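You operate a simulated robot arm through the tools that you are given. There is no shell and no other tool. Be economical: measure what you need, move in short steps, check, and stop when the job is done.

Carry out the task below with a simulated robot arm. There is one attempt and no reset: what you move stays moved.

## Task
Square the vice: turn the squaring knob till the gauge shows 0.00.
Fine: press the mill's stop first; lower the gauge on to the block, and raise it after. Where these are worked on the way, their far stop is far enough and under half their travel is too little: gauge.

It is judged by the outcome, as a careful person would: the job done as asked, and still so three seconds after it is handed in. It fails if anything else is knocked over, pushed out of place, dropped, spilled or broken.

## Robot
A 7-joint arm with a fingered hand on a trunk, on a base that drives. Base frame: it is fixed to the floor where the robot stands at the start and does not move with it; the origin is under the middle of the robot, x ahead of it, y to its left, z up. Lengths are in cm, angles in rad, forces in N, time in s.
With the tool pointing down near the work surface it reaches from about 12 to 56 cm from the robot's upright axis, wherever it stands. Its first joint turns from -2.897 to 2.897 rad. Places, roughly: gauge [40, -70, 140]; mill stop button [70, 0, 130]; silver block (6x5x5 cm) [60, -50, 100]; squaring knob [40, -50, 80]. Payload 4 kg.
The tool frame sits at the grasp point between the pads (the TCP): z along the fingers, y along the line on which they close. The tips reach 2.6 cm beyond it. Largest opening 14.8 cm; the body of the gripper starts 7.3 cm behind the TCP. The gripper is a hand of 3 fingers: y runs from the thumb to the fingers, the wrist lies at [0, 0, -23.9] in the tool frame, and closing takes about 1.5 s.
Orientation is that of the tool frame in the base frame, as a unit quaternion [w, x, y, z]. With the fingers straight down and closing along the base's y, the tool's x points along the base's -x, its y along +y and its z along -z.

## Interface
- The arm moves only by the tool nudge_tool. Its argument "motion" is a list of rows, each a list of 7 numbers: the shift along the base's x, y, z in cm, then the turn, a rotation vector about the base's x, y, z in rad, then the opening, from 0 (shut) to 1 (fully open). In form: [[x, y, z, ax, ay, az, grip], ...]. A call has 1 to 12 rows; each row shifts and turns the commanded pose from where the row before left it. Rows are played at 5 a second. More than 5 cm and 0.15 rad between two rows, or a gripper value outside its range, and nothing of the call is played. Where a pose cannot be reached the arm comes as near as it can. A force on the tool above 50 N (or 10 N above the force at the start of the call, whichever is more), or a blocked arm, ends the call early, and 0.2 s more pass. The fingers move at their own pace (about 7.2 cm/s each) and stop on an object; they squeeze with about 32 N. The grip force told is the motor's: it shows also when the fingers shut on nothing. Time passes only in rows, and 0.2 s behind the last, so rows that do not move let the fingers close. The reply holds the time, the measured pose of the TCP, the force on the tool along the base axes, the opening and the grip force, in the units named above and with some noise, with the torque about the TCP (base axes, N m) and any sound that the robot's microphone picked up.
- Cameras (640 x 400 px; columns grow to the right, rows downward): "scene" is now at [1.48, 9.26, 135.54]; the picture's right is [-0.68, -0.73, 0.00], its down [-0.17, 0.16, -0.97] and it looks along [0.71, -0.66, -0.23] (base axes); focal length 271 px, centre (320, 200). "wrist" rides on the gripper at [6.8, -3.9, -9] in the tool frame; the picture's right is [0.50, 0.87, 0.00], its down [-0.66, 0.38, -0.65] and it looks along [-0.57, 0.33, 0.76] (tool axes); focal length 222 px, centre (320, 200). There is no depth. A picture from a camera that has moved, and an enlarged one, comes with that camera's place and axes in the base frame and with its lens. The place of the scene camera against the robot may be out by one fixed shift of up to 1.2 cm in any direction.
- capture(camera): a new picture of that camera. The clock stands still meanwhile.
- move_column(by): slides the trunk up (or, below 0, down) by that many cm; the arm and the scene camera ride with it, the base frame stays. It gives what a move gives, with no picture.
- base_move(legs): drives the robot by 1 to 6 legs, each [ahead, left, turn to the left] in cm, cm and rad, along the robot's own axes; the way and the turn of a leg run together, so that a leg with both is an arc; at most 150 cm and 3.142 rad a leg. The arm and the cameras ride along, it lands a little off, and it stops where it bumps. It gives what a move gives.
- grasp_type(shape): the hand has 3 fingers and takes this shape, open, in about a second: jaw (thumb against the fingers, like two jaws); tri (thumb and two fingers); tip (a fingertip pinch); poke (one finger out to press); point (the index stretched); flat (the hand flat); cup (the hand cupped); fist (a fist). The gripper value then closes the fingers along that shape, each until it touches; the sizes above hold for jaw. It gives what a move gives, with no picture.
- turn_head(pan, tilt): turns the head with the scene camera to pan (to the left, within 2.705 rad either way) and tilt (down, from -0.506 to 1.204), counted from straight ahead of the robot. It gives what a move gives.
- zoom(camera, box): a new picture of the part [left, top, right, bottom] of that camera's present view, enlarged. The clock stands still meanwhile.
- close_job(): hands the job in; it is judged then, once.

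Work in short steps. Places have to be worked out from the pictures, the camera data and where the tool is seen: move nearer, look again, correct. Check each grasp and each placing, and mend what went wrong. You have 120 turns and 82 pictures in all, those below and enlarged ones among them. Open the gripper and draw the arm clear of the work before you hand the job in, unless the task says otherwise; then end with one line.

The tools are called after "Call:" as a command line: name --pt "numbers of a row" for each row, then --argument value for the rest, lists and objects as JSON in quotes. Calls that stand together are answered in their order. nudge_tool: Moves the arm, as the interface text tells. Its arguments: {"type":"object","properties":{"motion":{"type":"array","items":{"type":"array","items":{"type":"number"}}}},"required":["motion"]} The other tools are called the same way: move_column (by) slides the trunk up or down; grasp_type (shape) gives the hand a shape; base_move (legs) drives the base; turn_head (pan, tilt) turns the head that bears the scene camera; capture (camera) takes a picture; zoom (camera, box) takes an enlarged picture of a part of a camera's view; close_job () hands the job in.

At the start:

```text
time_s: 0.0
eef_pos: [42.62, -19.12, 99.94]
tcp_rot: [0.001, 0.001, 1.0, 0.0]
ft_force: [0.6, -0.4, 0.7]
ft_torque: [-0.01, -0.02, -0.03]
width: 14.8
grasp_force: 0.0
shape: jaw
trunk travel left (down, up): [-27.5, 31.5]
robot x, y, heading: [0.2, -0.06, -0.004]
head pan, tilt: [-0.749, 0.236]
```

scene: 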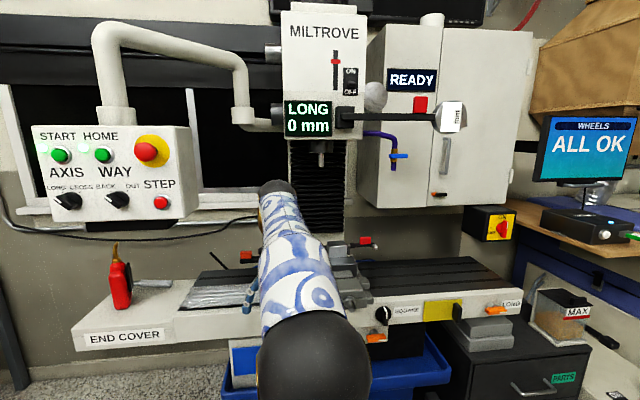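
wrist: 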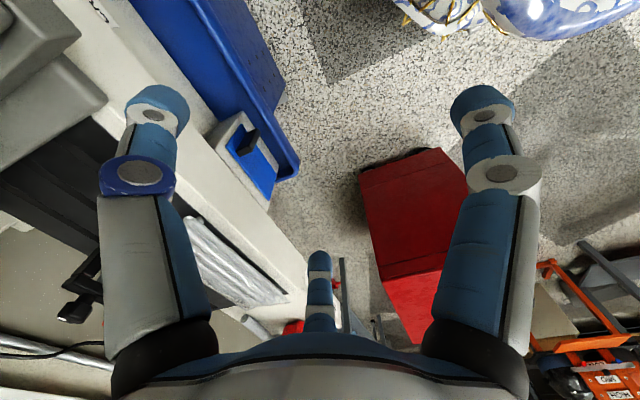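

The panel with a red stop button is on the left; the squaring knob is on the front of the table. I zoom in on both, and on the spindle head.

Call:
zoom --camera "scene" --box '[20, 110, 220, 235]'

Call:
zoom --camera "scene" --box '[320, 230, 560, 380]'

Call:
zoom --camera "scene" --box '[260, 10, 480, 180]'

```text
3.20 times, centred on (120, 172) of scene
camera zoom: at [1.48, 9.26, 135.54], right [-0.68, -0.73, 0.0], down [-0.17, 0.16, -0.97], along [0.71, -0.66, -0.23], focal length 867 px, centre (960, 288)
```

zoom: 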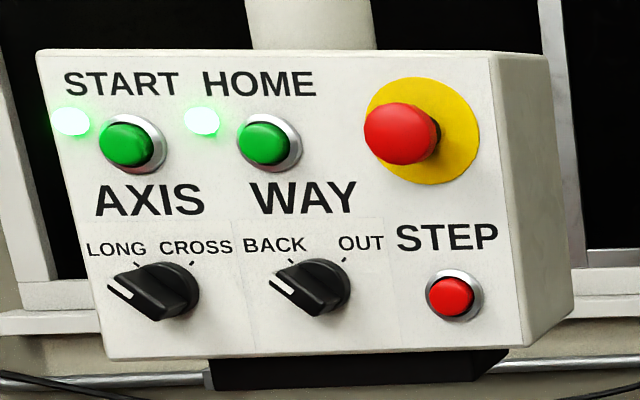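

```text
2.67 times, centred on (440, 305) of scene
camera zoom: at [1.48, 9.26, 135.54], right [-0.68, -0.73, 0.0], down [-0.17, 0.16, -0.97], along [0.71, -0.66, -0.23], focal length 722 px, centre (0, -80)
```

zoom: 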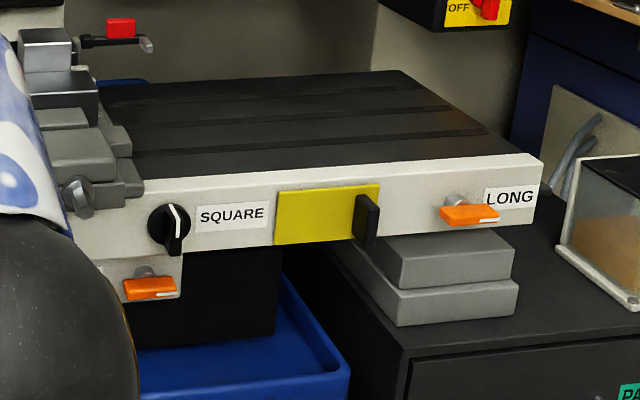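

```text
2.35 times, centred on (370, 95) of scene
camera zoom: at [1.48, 9.26, 135.54], right [-0.68, -0.73, 0.0], down [-0.17, 0.16, -0.97], along [0.71, -0.66, -0.23], focal length 638 px, centre (202, 447)
```

zoom: 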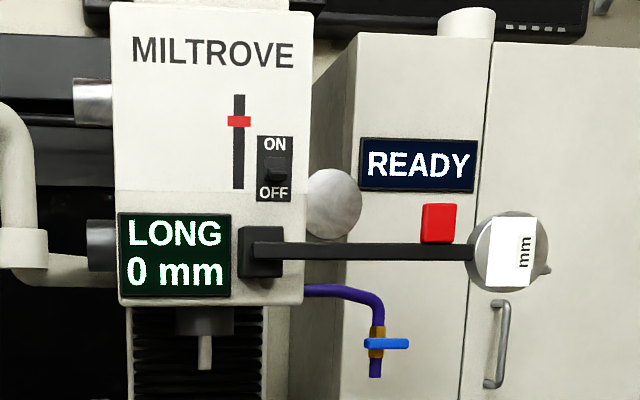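

I need to know what is on the floor around the robot and get a second viewpoint. I raise the trunk, which is needed for the stop button anyway, and look again.

Call:
move_column --by 18

Call:
capture --camera "scene"

Call:
turn_head --pan -0.2 --tilt 1.0

Call:
capture --camera "scene"

Call:
turn_head --pan -1.6 --tilt 1.0

Call:
capture --camera "scene"

```text
time_s: 2.0
eef_pos: [42.73, -19.19, 117.98]
tcp_rot: [0.0, -0.001, 1.0, 0.0]
ft_force: [-0.2, -0.3, 0.2]
ft_torque: [0.0, -0.03, 0.0]
width: 14.81
grasp_force: 0.0
shape: jaw
trunk travel left (down, up): [-45.5, 13.5]
robot x, y, heading: [0.1, -0.17, -0.0]
head pan, tilt: [-0.749, 0.236]
```

```text
76 pictures are left
camera scene: at [1.49, 9.26, 153.53], right [-0.68, -0.73, 0.0], down [-0.17, 0.16, -0.97], along [0.71, -0.66, -0.23], focal length 271 px, centre (320, 200)
```

scene: 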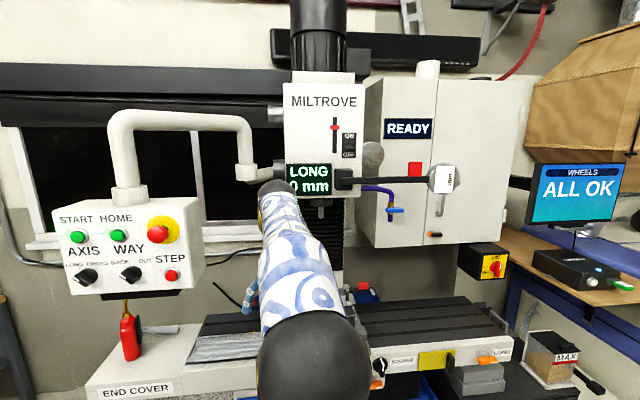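

```text
time_s: 3.1
eef_pos: [42.64, -19.13, 117.91]
tcp_rot: [0.0, 0.0, 1.0, 0.0]
ft_force: [0.6, 0.7, 0.4]
ft_torque: [-0.01, 0.02, -0.01]
width: 14.79
grasp_force: 0.0
shape: jaw
trunk travel left (down, up): [-45.5, 13.5]
robot x, y, heading: [0.04, 0.14, 0.002]
head pan, tilt: [-0.201, 1.0]
```

```text
75 pictures are left
camera scene: at [1.48, 14.22, 146.99], right [-0.2, -0.98, 0.0], down [-0.82, 0.17, -0.54], along [0.53, -0.11, -0.84], focal length 271 px, centre (320, 200)
```

scene: 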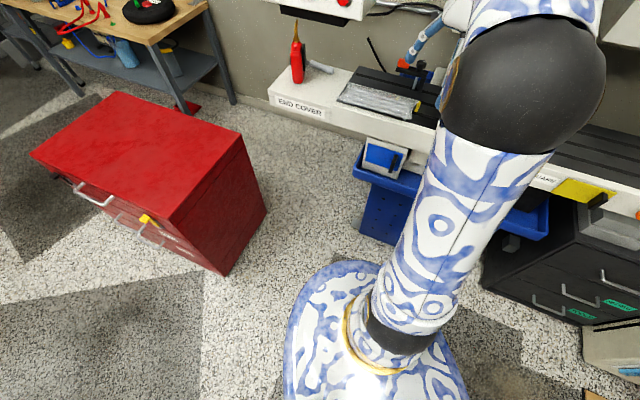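

```text
time_s: 4.6
eef_pos: [42.66, -19.24, 117.99]
tcp_rot: [-0.001, 0.0, 1.0, -0.001]
ft_force: [0.6, 0.6, 0.4]
ft_torque: [0.01, -0.02, 0.01]
width: 14.78
grasp_force: 0.1
shape: jaw
trunk travel left (down, up): [-45.5, 13.5]
robot x, y, heading: [0.01, -0.27, -0.003]
head pan, tilt: [-1.6, 1.0]
```

```text
74 pictures are left
camera scene: at [-5.56, 8.65, 146.99], right [-1.0, 0.03, 0.0], down [0.02, 0.84, -0.54], along [-0.02, -0.54, -0.84], focal length 271 px, centre (320, 200)
```

scene: 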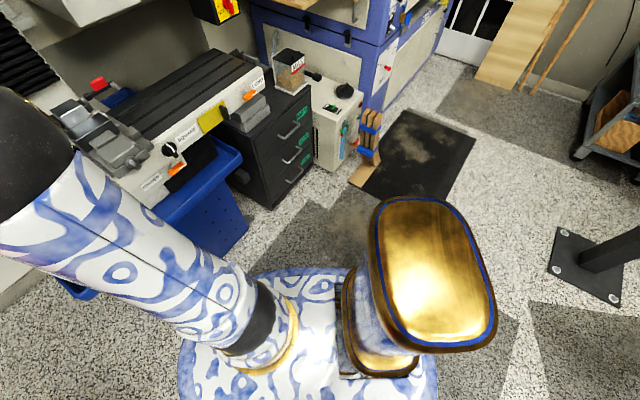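

I triangulated the stop mushroom cap at about (67.4, -2.8, 132). The machine front faces outward along (-0.79, 0.62). I shape the hand for poking and yaw it into line with the panel while moving towards it.

Call:
grasp_type --shape "poke"

Call:
turn_head --pan -0.4 --tilt 0.4

Call:
nudge_tool --pt "0.5 3 1.5 0 0 -0.133 1" --pt "0.5 3 1.5 0 0 -0.133 1" --pt "0.5 3 1.5 0 0 -0.133 1" --pt "0.5 3 1.5 0 0 -0.133 1" --pt "0.5 3 1.5 0 0 -0.133 1" --pt "1 3 1.5 0 0 0 1" --pt "1 2 1.5 0 0 0 1"

Call:
capture --camera "wrist"

Call:
capture --camera "scene"

```text
time_s: 5.5
eef_pos: [42.84, -19.18, 117.95]
tcp_rot: [0.0, 0.0, 1.0, 0.0]
ft_force: [0.0, 0.2, 0.1]
ft_torque: [-0.01, 0.0, -0.01]
width: 0.0
grasp_force: 0.1
shape: poke
trunk travel left (down, up): [-45.5, 13.5]
robot x, y, heading: [-0.15, 0.03, 0.001]
head pan, tilt: [-1.6, 1.0]
```

```text
time_s: 6.9
eef_pos: [42.62, -19.11, 117.98]
tcp_rot: [0.0, 0.0, 1.0, 0.0]
ft_force: [0.1, -0.2, -0.6]
ft_torque: [-0.01, 0.0, 0.01]
width: 0.0
grasp_force: 0.0
shape: poke
trunk travel left (down, up): [-45.5, 13.5]
robot x, y, heading: [-0.15, 0.14, 0.002]
head pan, tilt: [-0.4, 0.4]
```

```text
time_s: 8.5
eef_pos: [46.24, -1.14, 126.85]
tcp_rot: [0.001, 0.327, 0.945, 0.0]
ft_force: [-0.2, 0.2, -0.1]
ft_torque: [0.01, 0.01, 0.01]
width: 0.01
grasp_force: 0.1
shape: poke
out of reach, approached as far as the arm can: row 7
trunk travel left (down, up): [-45.5, 13.5]
robot x, y, heading: [-0.03, 0.01, 0.003]
head pan, tilt: [-0.4, 0.4]
```

```text
73 pictures are left
camera wrist: at [38.47, 0.08, 135.93], right [0.14, 0.99, 0.0], down [0.75, -0.11, 0.66], along [0.65, -0.09, -0.76], focal length 222 px, centre (320, 200)
```

wrist: 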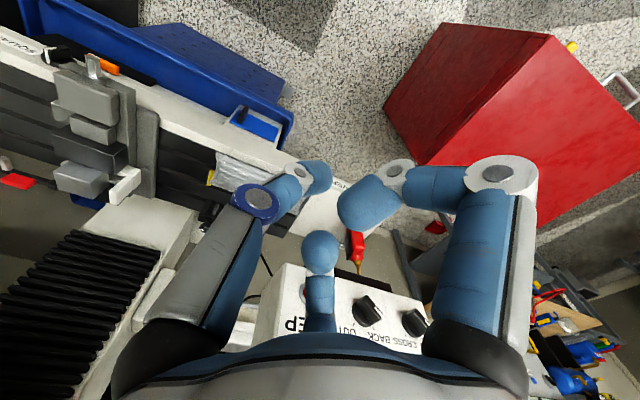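

```text
72 pictures are left
camera scene: at [3.2, 12.03, 152.01], right [-0.39, -0.92, 0.0], down [-0.36, 0.15, -0.92], along [0.85, -0.36, -0.39], focal length 271 px, centre (320, 200)
```

scene: 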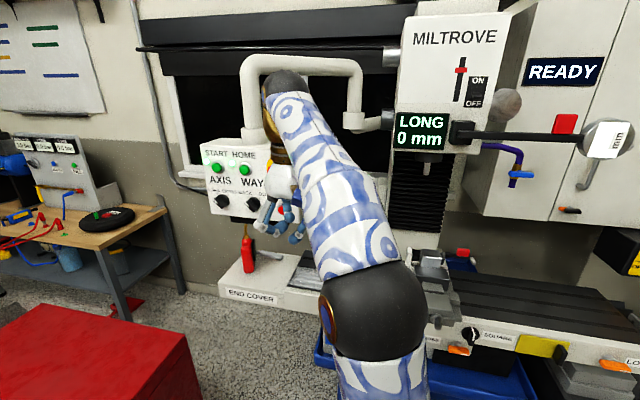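

Row 7 was beyond reach in this posture. I look at the hand closely to see where the poking fingertip lies.

Call:
zoom --camera "wrist" --box '[200, 130, 520, 350]'

Call:
zoom --camera "scene" --box '[200, 130, 340, 250]'

```text
1.82 times, centred on (360, 240) of wrist
camera zoom: at [38.47, 0.08, 135.93], right [0.14, 0.99, 0.0], down [0.75, -0.11, 0.66], along [0.65, -0.09, -0.76], focal length 404 px, centre (247, 127)
```

zoom: 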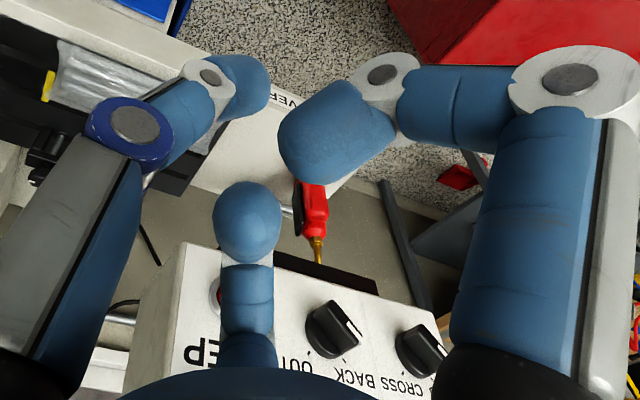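

```text
3.33 times, centred on (270, 190) of scene
camera zoom: at [3.2, 12.03, 152.01], right [-0.39, -0.92, 0.0], down [-0.36, 0.15, -0.92], along [0.85, -0.36, -0.39], focal length 903 px, centre (487, 233)
```

zoom: 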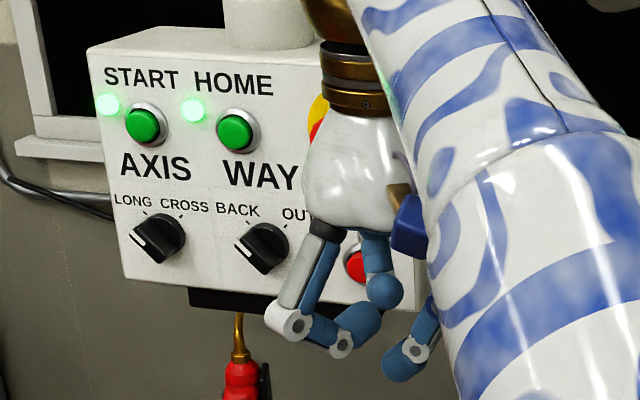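

In "poke" no finger clearly sticks out, so I try "point".

Call:
grasp_type --shape "point"

Call:
capture --camera "wrist"

Call:
zoom --camera "scene" --box '[200, 130, 340, 250]'

```text
time_s: 9.4
eef_pos: [46.01, -1.17, 126.75]
tcp_rot: [0.001, 0.327, 0.945, 0.0]
ft_force: [1.1, 0.1, -0.3]
ft_torque: [0.02, -0.01, 0.0]
width: 14.21
grasp_force: 0.0
shape: point
trunk travel left (down, up): [-45.5, 13.5]
robot x, y, heading: [-0.21, -0.12, -0.002]
head pan, tilt: [-0.4, 0.4]
```

```text
69 pictures are left
camera wrist: at [38.45, 0.04, 135.91], right [0.14, 0.99, 0.0], down [0.75, -0.11, 0.66], along [0.65, -0.09, -0.76], focal length 222 px, centre (320, 200)
```

wrist: 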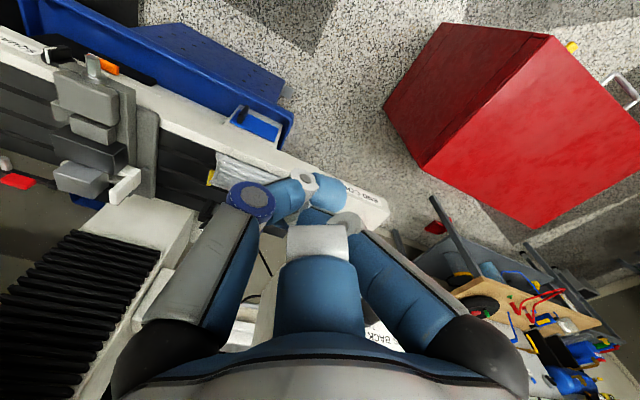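

```text
3.33 times, centred on (270, 190) of scene
camera zoom: at [3.18, 12.02, 152.01], right [-0.39, -0.92, 0.0], down [-0.36, 0.15, -0.92], along [0.85, -0.36, -0.39], focal length 903 px, centre (487, 233)
```

zoom: 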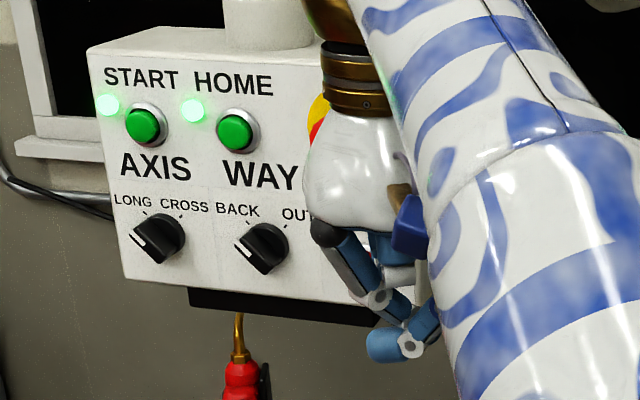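

Closed jaws make a better-defined poker, with tips 2.6 cm beyond the TCP. I go back to jaw and shut it.

Call:
grasp_type --shape "jaw"

Call:
nudge_tool --pt "0 0 0 0 0 0 0" --pt "0 0 0 0 0 0 0" --pt "0 0 0 0 0 0 0" --pt "0 0 0 0 0 0 0" --pt "0 0 0 0 0 0 0" --pt "0 0 0 0 0 0 0" --pt "0 0 0 0 0 0 0" --pt "0 0 0 0 0 0 0"

Call:
capture --camera "wrist"

```text
time_s: 10.3
eef_pos: [46.1, -1.1, 126.73]
tcp_rot: [0.002, 0.327, 0.945, 0.001]
ft_force: [-0.3, 0.6, -0.2]
ft_torque: [0.01, 0.03, -0.01]
width: 14.79
grasp_force: 0.0
shape: jaw
trunk travel left (down, up): [-45.5, 13.5]
robot x, y, heading: [0.22, 0.23, 0.002]
head pan, tilt: [-0.4, 0.4]
```

```text
time_s: 12.1
eef_pos: [46.09, -1.19, 126.73]
tcp_rot: [0.001, 0.326, 0.945, 0.001]
ft_force: [0.6, 1.3, 0.6]
ft_torque: [0.01, -0.02, -0.04]
width: 0.0
grasp_force: 32.0
shape: jaw
trunk travel left (down, up): [-45.5, 13.5]
robot x, y, heading: [-0.2, 0.05, 0.002]
head pan, tilt: [-0.4, 0.4]
```

```text
67 pictures are left
camera wrist: at [38.45, 0.04, 135.91], right [0.14, 0.99, 0.0], down [0.75, -0.11, 0.66], along [0.65, -0.09, -0.76], focal length 222 px, centre (320, 200)
```

wrist: 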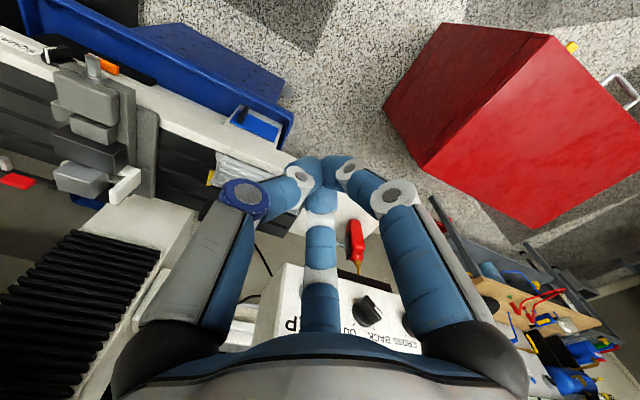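

The closed fingertips meet at the TCP. Now I tilt the tool to horizontal, facing the panel, about 12 cm short of the cap.

Call:
nudge_tool --pt "1.09 0.53 0.5 -0.088 -0.1124 0 0" --pt "1.09 0.53 0.5 -0.088 -0.1124 0 0" --pt "1.09 0.53 0.5 -0.088 -0.1124 0 0" --pt "1.09 0.53 0.5 -0.088 -0.1124 0 0" --pt "1.09 0.53 0.5 -0.088 -0.1124 0 0" --pt "1.09 0.53 0.5 -0.088 -0.1124 0 0" --pt "1.09 0.53 0.5 -0.088 -0.1124 0 0" --pt "1.09 0.53 0.5 -0.088 -0.1124 0 0" --pt "1.09 0.53 0.5 -0.088 -0.1124 0 0" --pt "1.09 0.53 0.5 -0.088 -0.1124 0 0" --pt "1.09 0.53 0.5 -0.088 -0.1124 0 0"

Call:
capture --camera "wrist"

Call:
capture --camera "scene"

```text
time_s: 14.5
eef_pos: [58.09, 4.55, 132.21]
tcp_rot: [0.669, 0.23, 0.668, -0.229]
ft_force: [0.2, -0.2, 0.2]
ft_torque: [0.0, -0.02, 0.0]
width: 0.0
grasp_force: 32.0
shape: jaw
trunk travel left (down, up): [-45.5, 13.5]
robot x, y, heading: [0.12, -0.19, -0.003]
head pan, tilt: [-0.4, 0.4]
```

```text
66 pictures are left
camera wrist: at [48.71, 7.19, 125.61], right [0.53, 0.68, -0.5], down [-0.28, 0.7, 0.66], along [0.8, -0.21, 0.57], focal length 222 px, centre (320, 200)
```

wrist: 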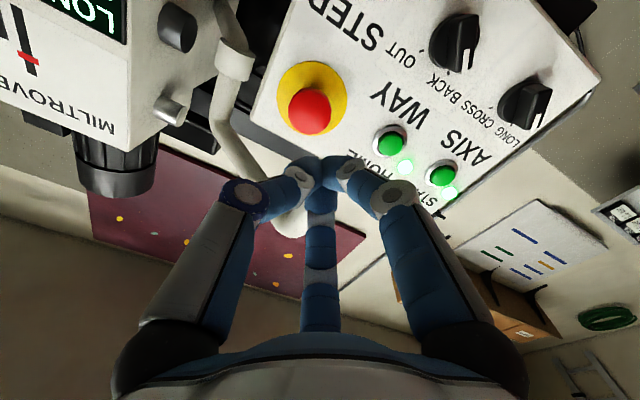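

```text
65 pictures are left
camera scene: at [3.19, 12.03, 152.01], right [-0.39, -0.92, 0.0], down [-0.36, 0.15, -0.92], along [0.85, -0.36, -0.39], focal length 271 px, centre (320, 200)
```

scene: 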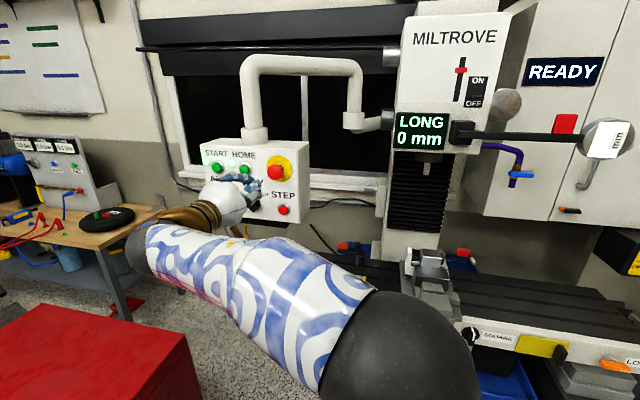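

The cap is about 12 cm ahead on the tool axis and fits both views, so I make a small sideways fix and advance slowly.

Call:
nudge_tool --pt "-0.3 -0.4 0.3 0 0 0 0" --pt "1.57 -1.23 0 0 0 0 0" --pt "1.57 -1.23 0 0 0 0 0" --pt "1.57 -1.23 0 0 0 0 0" --pt "0.79 -0.62 0 0 0 0 0"

Call:
capture --camera "wrist"

Call:
zoom --camera "scene" --box '[190, 120, 330, 240]'

```text
time_s: 15.7
eef_pos: [63.35, -0.01, 132.49]
tcp_rot: [0.668, 0.231, 0.668, -0.231]
ft_force: [-0.2, 0.1, -0.1]
ft_torque: [-0.01, 0.0, 0.02]
width: 0.0
grasp_force: 31.8
shape: jaw
trunk travel left (down, up): [-45.5, 13.5]
robot x, y, heading: [-0.16, -0.11, -0.005]
head pan, tilt: [-0.4, 0.4]
```

```text
64 pictures are left
camera wrist: at [53.9, 2.52, 125.92], right [0.53, 0.68, -0.5], down [-0.28, 0.7, 0.66], along [0.8, -0.21, 0.57], focal length 222 px, centre (320, 200)
```

wrist: 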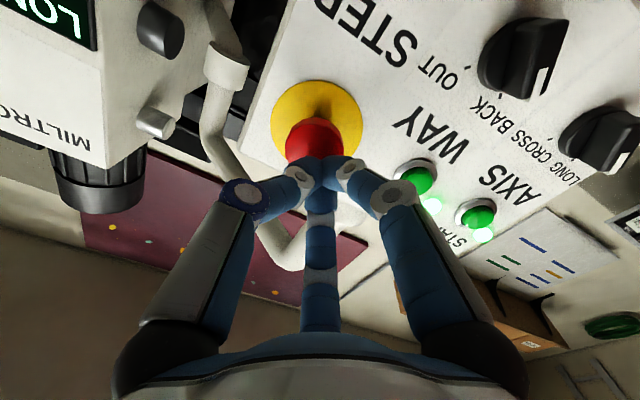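

```text
3.33 times, centred on (260, 180) of scene
camera zoom: at [3.2, 12.02, 152.01], right [-0.39, -0.92, 0.0], down [-0.36, 0.15, -0.92], along [0.85, -0.36, -0.39], focal length 903 px, centre (520, 267)
```

zoom: 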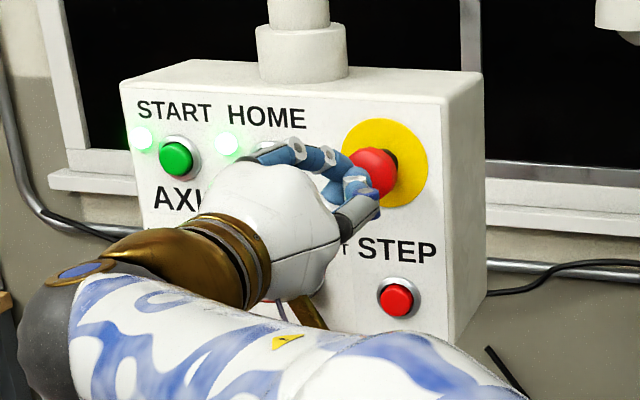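

The fingertips line up with the mushroom cap. I press in half-centimetre steps.

Call:
nudge_tool --pt "0.39 -0.31 0 0 0 0 0" --pt "0.39 -0.31 0 0 0 0 0" --pt "0.39 -0.31 0 0 0 0 0" --pt "0.39 -0.31 0 0 0 0 0" --pt "0.39 -0.31 0 0 0 0 0" --pt "0.39 -0.31 0 0 0 0 0" --pt "0.39 -0.31 0 0 0 0 0" --pt "0.39 -0.31 0 0 0 0 0"

Call:
capture --camera "scene"

```text
time_s: 17.0
eef_pos: [64.58, -0.85, 132.61]
tcp_rot: [0.669, 0.229, 0.669, -0.227]
ft_force: [-31.4, 10.5, -3.7]
ft_torque: [0.07, 0.06, -0.43]
width: 0.0
grasp_force: 32.6
shape: jaw
trunk travel left (down, up): [-45.5, 13.5]
robot x, y, heading: [0.07, -0.33, 0.005]
head pan, tilt: [-0.4, 0.4]
heard: click
stopped in row 6: the force on the tool passed its limit at 55 N (the readings are from after the stop); the commanded pose is now the measured one
```

```text
62 pictures are left
camera scene: at [2.43, 12.25, 152.02], right [-0.39, -0.92, 0.0], down [-0.36, 0.15, -0.92], along [0.85, -0.36, -0.39], focal length 271 px, centre (320, 200)
```

scene: 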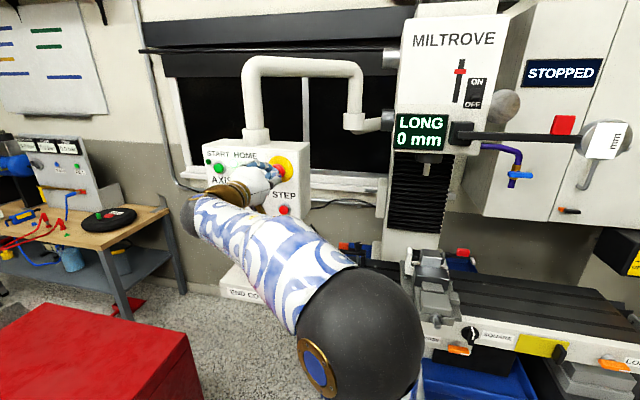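

The display reads STOPPED, so the stop is pressed. I back off and slide the horizontal tool along the machine front towards the gauge arm, whose hub I put at about (54.5, -50, 140) with the gauge at about (35, -72.5, 140.6).

Call:
nudge_tool --pt "-1.77 1.39 0 0 0 0 0" --pt "-1.77 1.39 0 0 0 0 0" --pt "-3.08 -3.9 0 0 0 0 0" --pt "-3.08 -3.9 0 0 0 0 0" --pt "-3.08 -3.9 0 0 0 0 0" --pt "-1.21 -4.77 0.8 0 0 0 0" --pt "-1.21 -4.77 0.8 0 0 0 0" --pt "-1.21 -4.77 0.8 0 0 0 0" --pt "-1.21 -4.77 0.8 0 0 0 0" --pt "-3 -3.8 0.8 0 0 0 0" --pt "-3 -3.8 0.8 0 0 0 0" --pt "-3 -3.8 0.8 0 0 0 0"

Call:
turn_head --pan -0.9 --tilt 0.2

Call:
capture --camera "scene"

Call:
capture --camera "wrist"

```text
time_s: 19.6
eef_pos: [38.72, -40.51, 137.91]
tcp_rot: [0.667, 0.23, 0.67, -0.229]
ft_force: [0.2, -1.4, 0.5]
ft_torque: [0.02, 0.04, -0.02]
width: 0.03
grasp_force: 31.9
shape: jaw
trunk travel left (down, up): [-45.5, 13.5]
robot x, y, heading: [-0.33, -0.22, -0.001]
head pan, tilt: [-0.4, 0.4]
```

```text
time_s: 20.5
eef_pos: [38.53, -40.61, 137.93]
tcp_rot: [0.668, 0.23, 0.671, -0.228]
ft_force: [0.4, -0.2, 0.8]
ft_torque: [0.03, 0.03, 0.02]
width: 0.0
grasp_force: 31.8
shape: jaw
trunk travel left (down, up): [-45.5, 13.5]
robot x, y, heading: [-0.28, 0.14, 0.005]
head pan, tilt: [-0.901, 0.201]
```

```text
61 pictures are left
camera scene: at [0.33, 8.35, 153.87], right [-0.78, -0.62, 0.0], down [-0.12, 0.16, -0.98], along [0.61, -0.77, -0.2], focal length 271 px, centre (320, 200)
```

scene: 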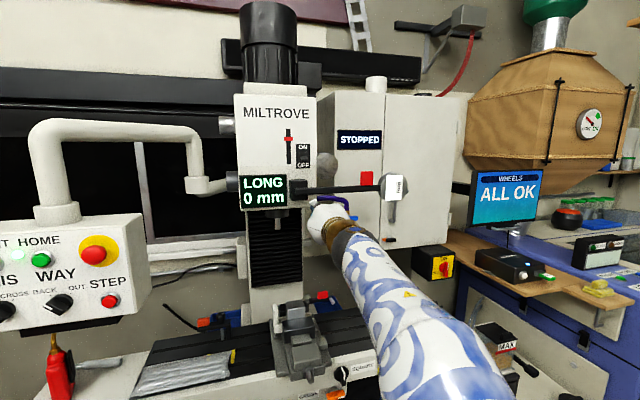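

```text
60 pictures are left
camera wrist: at [29.15, -38.07, 131.35], right [0.53, 0.69, -0.5], down [-0.28, 0.7, 0.66], along [0.8, -0.21, 0.56], focal length 222 px, centre (320, 200)
```

wrist: 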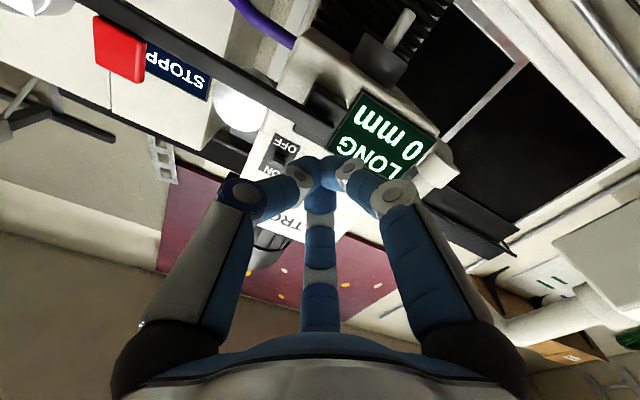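

The bar and hub are in view of the wrist camera. I move right along the bar and above it, then triangulate again.

Call:
nudge_tool --pt "-2.4 -3.05 2 0 0 0 0" --pt "-2.4 -3.05 2 0 0 0 0" --pt "-2.4 -3.05 2 0 0 0 0" --pt "-2.4 -3.05 2 0 0 0 0"

Call:
capture --camera "scene"

Call:
capture --camera "wrist"

```text
time_s: 21.5
eef_pos: [29.1, -52.81, 145.86]
tcp_rot: [0.667, 0.23, 0.671, -0.228]
ft_force: [-0.6, 0.0, 0.3]
ft_torque: [0.02, -0.01, -0.01]
width: 0.02
grasp_force: 31.8
shape: jaw
trunk travel left (down, up): [-45.5, 13.5]
robot x, y, heading: [-0.2, -0.34, 0.0]
head pan, tilt: [-0.901, 0.201]
```

```text
59 pictures are left
camera scene: at [0.32, 8.28, 153.87], right [-0.78, -0.62, 0.0], down [-0.12, 0.16, -0.98], along [0.61, -0.77, -0.2], focal length 271 px, centre (320, 200)
```

scene: 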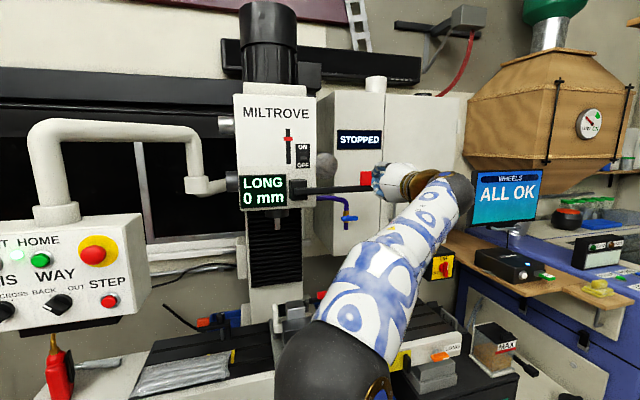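

```text
58 pictures are left
camera wrist: at [19.54, -50.36, 139.41], right [0.53, 0.69, -0.5], down [-0.28, 0.7, 0.66], along [0.8, -0.21, 0.56], focal length 222 px, centre (320, 200)
```

wrist: 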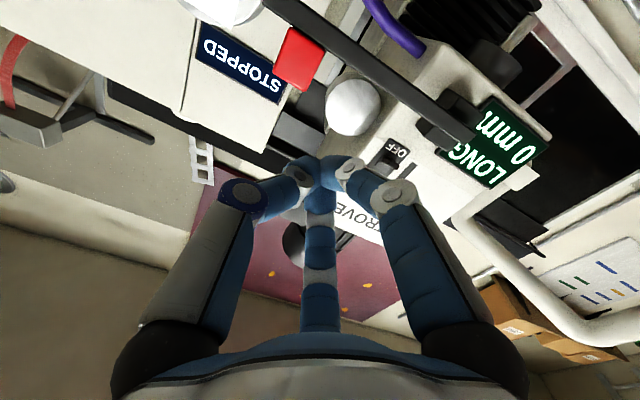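

The red item shows strong parallax, so it is a tab on the gauge bar at about (40.1, -66.3, 143.5). I zoom in to see its shape.

Call:
zoom --camera "wrist" --box '[220, 0, 520, 180]'

Call:
zoom --camera "scene" --box '[280, 120, 440, 230]'

```text
2.13 times, centred on (370, 90) of wrist
camera zoom: at [19.54, -50.36, 139.41], right [0.53, 0.69, -0.5], down [-0.28, 0.7, 0.66], along [0.8, -0.21, 0.56], focal length 474 px, centre (213, 435)
```

zoom: 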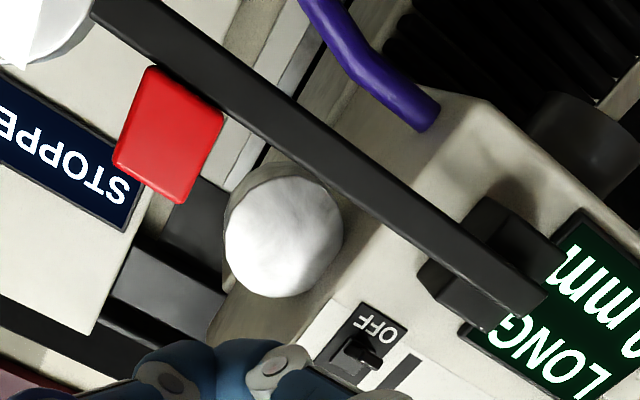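

```text
3.64 times, centred on (360, 175) of scene
camera zoom: at [0.32, 8.28, 153.87], right [-0.78, -0.62, 0.0], down [-0.12, 0.16, -0.98], along [0.61, -0.77, -0.2], focal length 985 px, centre (174, 291)
```

zoom: 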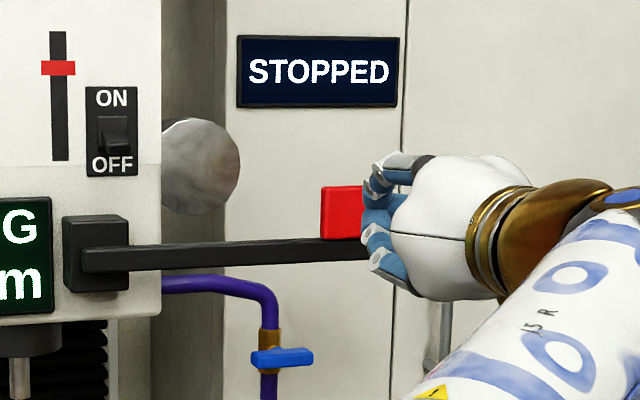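

The tab sits on top of the bar, about 20 cm from the hub. I bring the closed fingertips to just above it, with their ends near its depth, and check.

Call:
nudge_tool --pt "-1.2 -1.5 3.6 0 0 0 0" --pt "2.5 -2 0 0 0 0 0" --pt "2.5 -2 0 0 0 0 0" --pt "2.5 -2 0 0 0 0 0" --pt "1.2 -1 0 0 0 0 0"

Call:
capture --camera "wrist"

Call:
zoom --camera "scene" --box '[280, 120, 440, 230]'

```text
time_s: 22.7
eef_pos: [35.88, -60.68, 148.37]
tcp_rot: [0.667, 0.231, 0.67, -0.227]
ft_force: [-0.6, 0.2, -0.5]
ft_torque: [-0.01, 0.01, 0.0]
width: 0.0
grasp_force: 32.1
shape: jaw
out of reach, approached as far as the arm can: row 4, 5
trunk travel left (down, up): [-45.5, 13.5]
robot x, y, heading: [-0.03, 0.15, 0.002]
head pan, tilt: [-0.901, 0.201]
```

```text
55 pictures are left
camera wrist: at [26.33, -57.93, 141.89], right [0.53, 0.69, -0.5], down [-0.28, 0.7, 0.66], along [0.8, -0.21, 0.56], focal length 222 px, centre (320, 200)
```

wrist: 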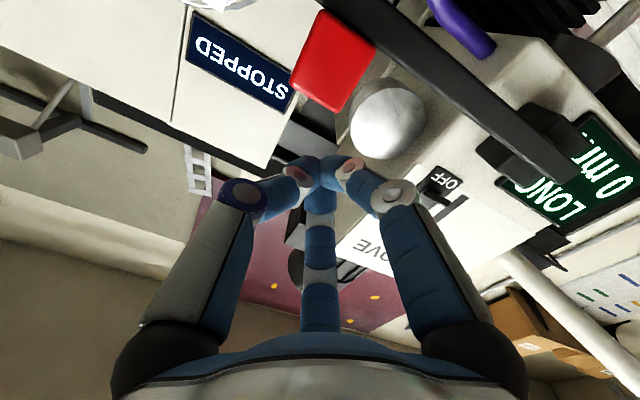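

```text
3.64 times, centred on (360, 175) of scene
camera zoom: at [0.3, 8.32, 153.87], right [-0.78, -0.62, 0.0], down [-0.12, 0.16, -0.98], along [0.61, -0.77, -0.2], focal length 985 px, centre (174, 291)
```

zoom: 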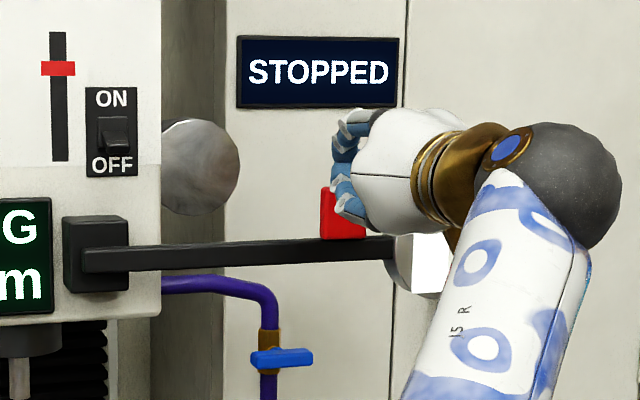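

This posture runs out of reach with the shoulder low, so I raise the trunk and bring the tool back down.

Call:
move_column --by 12

Call:
nudge_tool --pt "0 0 -4 0 0 0 0" --pt "0 0 -4 0 0 0 0" --pt "0 0 -2.7 0 0 0 0" --pt "2 -1.6 0 0 0 0 0" --pt "1.2 -1 0 0 0 0 0"

Call:
capture --camera "wrist"

Call:
zoom --camera "scene" --box '[260, 150, 460, 290]'

```text
time_s: 24.2
eef_pos: [35.87, -60.5, 160.42]
tcp_rot: [0.667, 0.23, 0.671, -0.228]
ft_force: [0.0, -0.2, 0.8]
ft_torque: [0.01, 0.0, 0.02]
width: 0.0
grasp_force: 32.5
shape: jaw
trunk travel left (down, up): [-57.5, 1.5]
robot x, y, heading: [0.12, 0.15, -0.004]
head pan, tilt: [-0.901, 0.201]
```

```text
time_s: 25.4
eef_pos: [39.13, -62.94, 149.66]
tcp_rot: [0.667, 0.23, 0.671, -0.228]
ft_force: [-0.5, -0.4, 0.6]
ft_torque: [-0.05, -0.02, 0.0]
width: 0.01
grasp_force: 31.8
shape: jaw
trunk travel left (down, up): [-57.5, 1.5]
robot x, y, heading: [-0.04, -0.25, 0.007]
head pan, tilt: [-0.901, 0.201]
```

```text
53 pictures are left
camera wrist: at [29.59, -60.55, 143.2], right [0.53, 0.69, -0.5], down [-0.28, 0.7, 0.66], along [0.8, -0.21, 0.56], focal length 222 px, centre (320, 200)
```

wrist: 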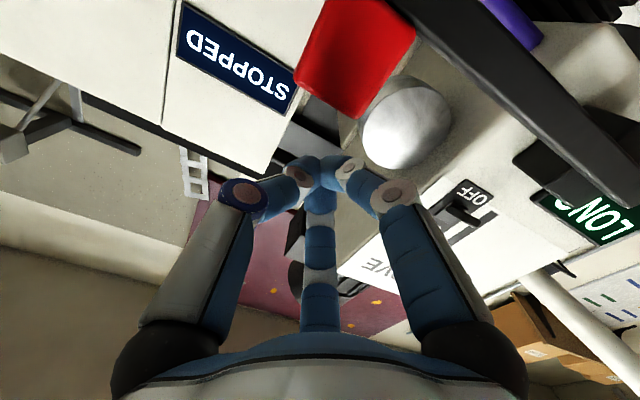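

```text
2.86 times, centred on (360, 220) of scene
camera zoom: at [0.35, 8.3, 165.87], right [-0.78, -0.62, 0.0], down [-0.12, 0.16, -0.98], along [0.61, -0.77, -0.2], focal length 774 px, centre (206, 143)
```

zoom: 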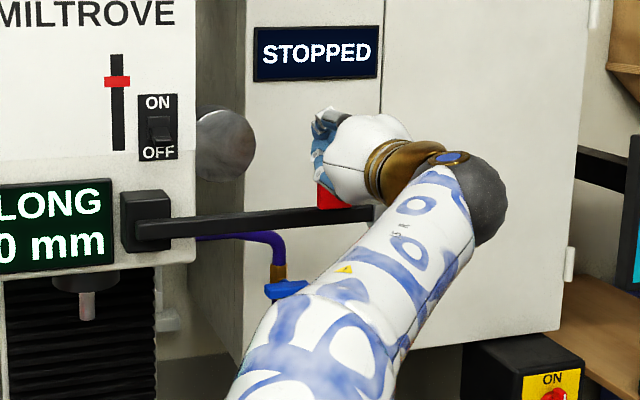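

The tab's front face centre comes out at (40, -66, 143.7) with its top near 145.7. I centre the fingers over it and lower gently until they touch.

Call:
nudge_tool --pt "0.45 -1.37 0 0 0 0 0" --pt "0.45 -1.37 0 0 0 0 0" --pt "0 0 -0.7 0 0 0 0" --pt "0 0 -0.7 0 0 0 0" --pt "0 0 -0.7 0 0 0 0"

Call:
capture --camera "wrist"

Call:
zoom --camera "scene" --box '[260, 150, 460, 290]'

```text
time_s: 26.6
eef_pos: [39.98, -65.81, 147.65]
tcp_rot: [0.667, 0.23, 0.671, -0.228]
ft_force: [-2.1, 0.1, 1.8]
ft_torque: [-0.02, -0.01, 0.02]
width: 0.01
grasp_force: 32.0
shape: jaw
trunk travel left (down, up): [-57.5, 1.5]
robot x, y, heading: [-0.31, -0.0, -0.001]
head pan, tilt: [-0.901, 0.201]
```

```text
51 pictures are left
camera wrist: at [30.47, -63.19, 141.17], right [0.53, 0.69, -0.5], down [-0.28, 0.7, 0.66], along [0.8, -0.21, 0.56], focal length 222 px, centre (320, 200)
```

wrist: 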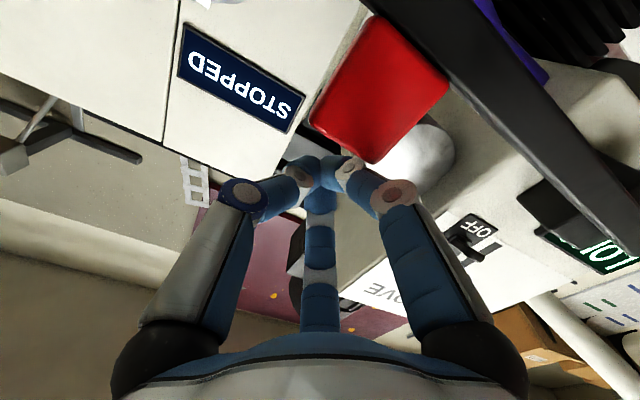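

```text
2.86 times, centred on (360, 220) of scene
camera zoom: at [0.29, 8.35, 165.87], right [-0.78, -0.62, 0.0], down [-0.12, 0.16, -0.98], along [0.61, -0.77, -0.2], focal length 774 px, centre (206, 143)
```

zoom: 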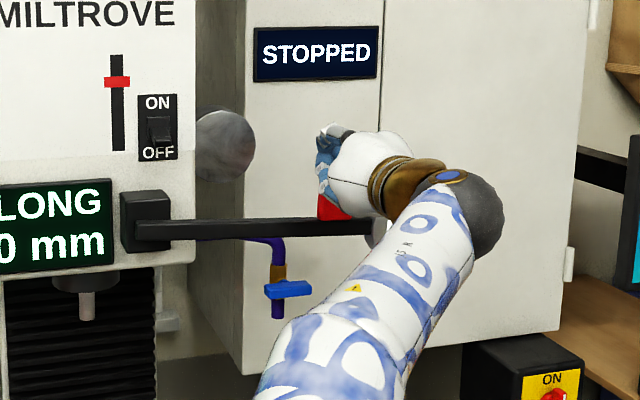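

The bar already gave a little under the fingers and tilts freely. I now follow the arc about the hub for the first 30 degrees.

Call:
nudge_tool --pt "-0.4 -0.51 -1.75 0 0 0 0" --pt "-0.3 -0.38 -1.81 0 0 0 0" --pt "-0.2 -0.26 -1.84 0 0 0 0" --pt "-0.1 -0.13 -1.87 0 0 0 0" --pt "0 0 -1.87 0 0 0 0" --pt "0.1 0.13 -1.86 0 0 0 0"

Call:
capture --camera "wrist"

Call:
zoom --camera "scene" --box '[240, 150, 460, 310]'

```text
time_s: 28.0
eef_pos: [39.09, -66.94, 136.58]
tcp_rot: [0.667, 0.23, 0.671, -0.227]
ft_force: [-0.5, 0.5, -0.4]
ft_torque: [0.0, -0.01, 0.02]
width: 0.0
grasp_force: 31.8
shape: jaw
trunk travel left (down, up): [-57.5, 1.5]
robot x, y, heading: [-0.01, -0.09, 0.003]
head pan, tilt: [-0.901, 0.201]
```

```text
49 pictures are left
camera wrist: at [29.62, -64.36, 130.02], right [0.53, 0.69, -0.5], down [-0.28, 0.7, 0.66], along [0.8, -0.21, 0.56], focal length 222 px, centre (320, 200)
```

wrist: 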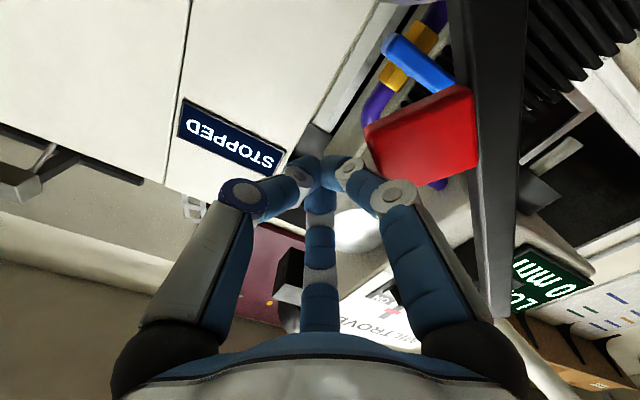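

```text
2.50 times, centred on (350, 230) of scene
camera zoom: at [0.34, 8.31, 165.87], right [-0.78, -0.62, 0.0], down [-0.12, 0.16, -0.98], along [0.61, -0.77, -0.2], focal length 677 px, centre (245, 125)
```

zoom: 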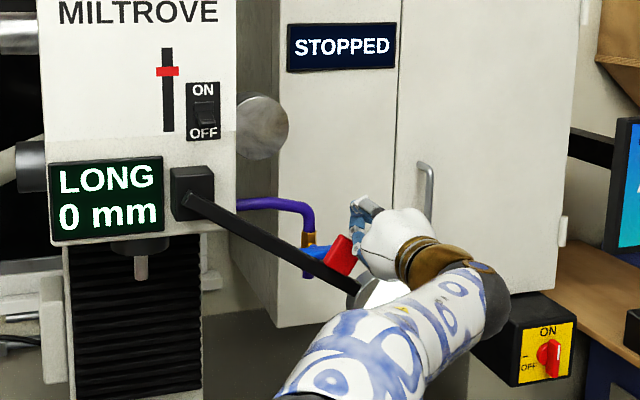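

The bar follows well. I continue the arc with the next 30 degrees.

Call:
nudge_tool --pt "0.2 0.25 -1.85 0 0 0 0" --pt "0.3 0.38 -1.8 0 0 0 0" --pt "0.39 0.5 -1.76 0 0 0 0" --pt "0.49 0.62 -1.7 0 0 0 0" --pt "0.57 0.73 -1.62 0 0 0 0" --pt "0.66 0.84 -1.54 0 0 0 0"

Call:
capture --camera "scene"

```text
time_s: 29.4
eef_pos: [41.56, -63.59, 126.39]
tcp_rot: [0.666, 0.23, 0.672, -0.227]
ft_force: [-0.8, 0.2, 0.8]
ft_torque: [0.0, 0.01, 0.01]
width: 0.01
grasp_force: 32.4
shape: jaw
trunk travel left (down, up): [-57.5, 1.5]
robot x, y, heading: [-0.14, 0.14, -0.003]
head pan, tilt: [-0.901, 0.201]
```

```text
47 pictures are left
camera scene: at [0.32, 8.34, 165.87], right [-0.78, -0.62, 0.0], down [-0.12, 0.16, -0.98], along [0.61, -0.77, -0.2], focal length 271 px, centre (320, 200)
```

scene: 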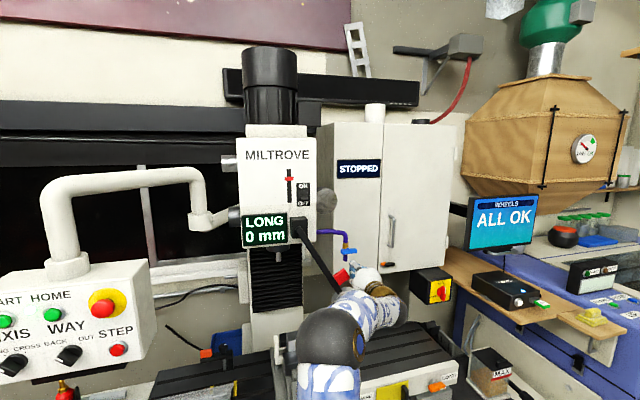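

The bar is now at about -60°. I push through the final stretch in smaller steps.

Call:
nudge_tool --pt "0.74 0.94 -1.43 0 0 0 0" --pt "0.81 1.04 -1.33 0 0 0 0" --pt "0.88 1.13 -1.21 0 0 0 0" --pt "0.94 1.2 -1.07 0 0 0 0" --pt "1.0 1.27 -0.94 0 0 0 0" --pt "0.53 0.67 -0.4 0 0 0 0" --pt "0.53 0.67 -0.4 0 0 0 0"

Call:
capture --camera "scene"

Call:
capture --camera "wrist"

```text
time_s: 31.0
eef_pos: [46.98, -56.56, 119.68]
tcp_rot: [0.667, 0.229, 0.671, -0.227]
ft_force: [-1.2, -1.4, -0.3]
ft_torque: [-0.05, 0.03, 0.01]
width: 0.0
grasp_force: 32.6
shape: jaw
trunk travel left (down, up): [-57.5, 1.5]
robot x, y, heading: [0.17, 0.21, -0.0]
head pan, tilt: [-0.901, 0.201]
```

```text
46 pictures are left
camera scene: at [0.33, 8.32, 165.87], right [-0.78, -0.62, 0.0], down [-0.12, 0.16, -0.98], along [0.61, -0.77, -0.2], focal length 271 px, centre (320, 200)
```

scene: 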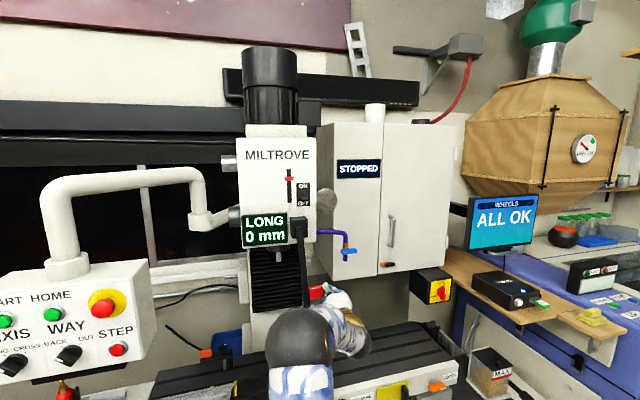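

```text
45 pictures are left
camera wrist: at [37.65, -54.03, 113.06], right [0.53, 0.69, -0.5], down [-0.28, 0.7, 0.66], along [0.8, -0.21, 0.56], focal length 222 px, centre (320, 200)
```

wrist: 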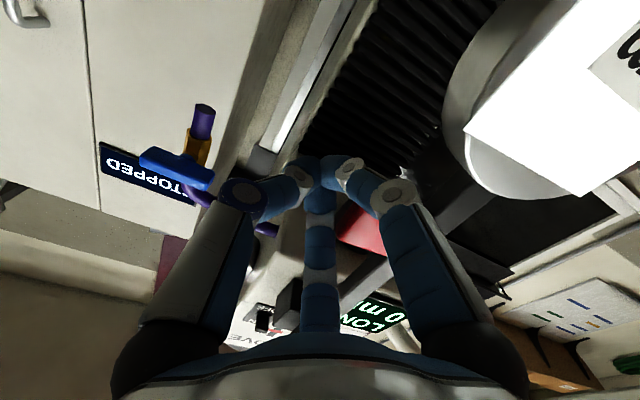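

The bar is nearly vertical. I push gently on until it meets its stop.

Call:
nudge_tool --pt "0.43 0.55 -0.25 0 0 0 0" --pt "0.43 0.55 -0.22 0 0 0 0" --pt "0.43 0.55 -0.2 0 0 0 0" --pt "0.43 0.55 -0.18 0 0 0 0" --pt "0.43 0.55 -0.15 0 0 0 0"

Call:
capture --camera "scene"

```text
time_s: 32.2
eef_pos: [48.46, -54.77, 118.67]
tcp_rot: [0.667, 0.235, 0.668, -0.231]
ft_force: [-20.5, -28.8, 7.7]
ft_torque: [0.46, -0.44, 0.05]
width: 0.0
grasp_force: 32.4
shape: jaw
trunk travel left (down, up): [-57.5, 1.5]
robot x, y, heading: [-0.03, 0.06, 0.002]
head pan, tilt: [-0.901, 0.201]
```

```text
44 pictures are left
camera scene: at [-0.12, 7.82, 165.9], right [-0.78, -0.62, 0.0], down [-0.12, 0.16, -0.98], along [0.61, -0.77, -0.2], focal length 271 px, centre (320, 200)
```

scene: 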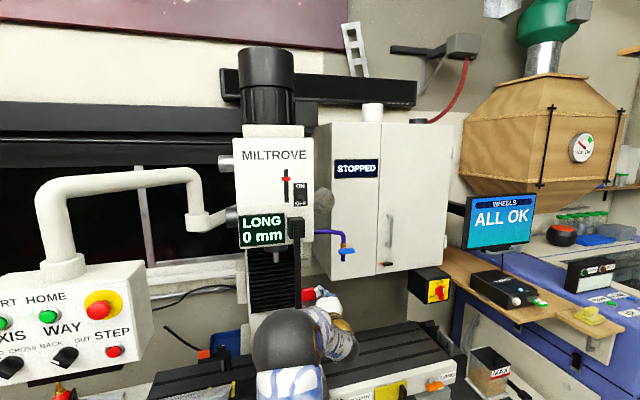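

About 35 N of resistance shows the bar is at its stop. I withdraw and look at the gauge.

Call:
nudge_tool --pt "-0.6 -0.8 0 0 0 0 0" --pt "-2.4 -3.1 0 0 0 0 0" --pt "-3.1 2.4 0 0 0 0 0" --pt "-3.1 2.4 0 0 0 0 0" --pt "-3.1 2.4 0 0 0 0 0" --pt "-3.1 2.4 0 0 0 0 0" --pt "-1.8 -2.4 0 0 0 0 0" --pt "-1.8 -2.4 0 0 0 0 0" --pt "-1.8 -2.4 0 0 0 0 0"

Call:
capture --camera "scene"

Call:
capture --camera "wrist"

```text
time_s: 34.2
eef_pos: [28.46, -55.31, 118.57]
tcp_rot: [0.667, 0.23, 0.671, -0.228]
ft_force: [0.8, -0.3, -0.4]
ft_torque: [0.01, 0.01, 0.0]
width: 0.0
grasp_force: 31.6
shape: jaw
trunk travel left (down, up): [-57.5, 1.5]
robot x, y, heading: [-0.04, 0.01, 0.001]
head pan, tilt: [-0.901, 0.201]
```

```text
43 pictures are left
camera scene: at [0.31, 8.31, 165.87], right [-0.78, -0.62, 0.0], down [-0.12, 0.16, -0.98], along [0.61, -0.77, -0.2], focal length 271 px, centre (320, 200)
```

scene: 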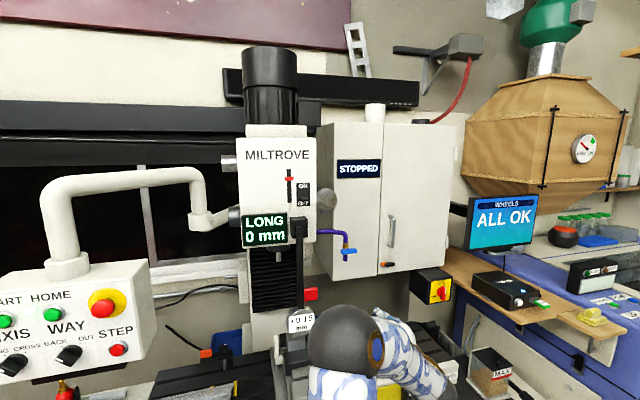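

```text
42 pictures are left
camera wrist: at [18.91, -52.88, 112.08], right [0.53, 0.69, -0.5], down [-0.28, 0.7, 0.66], along [0.8, -0.21, 0.56], focal length 222 px, centre (320, 200)
```

wrist: 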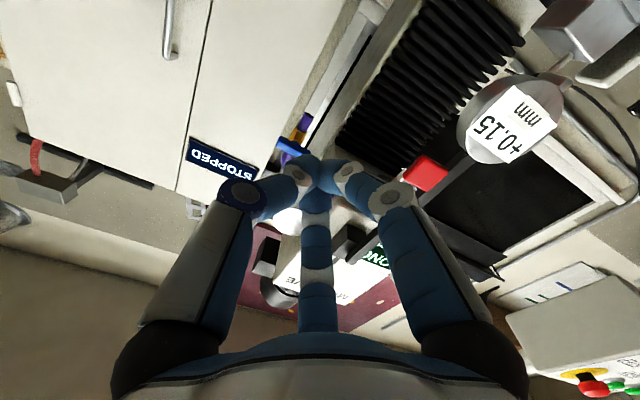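

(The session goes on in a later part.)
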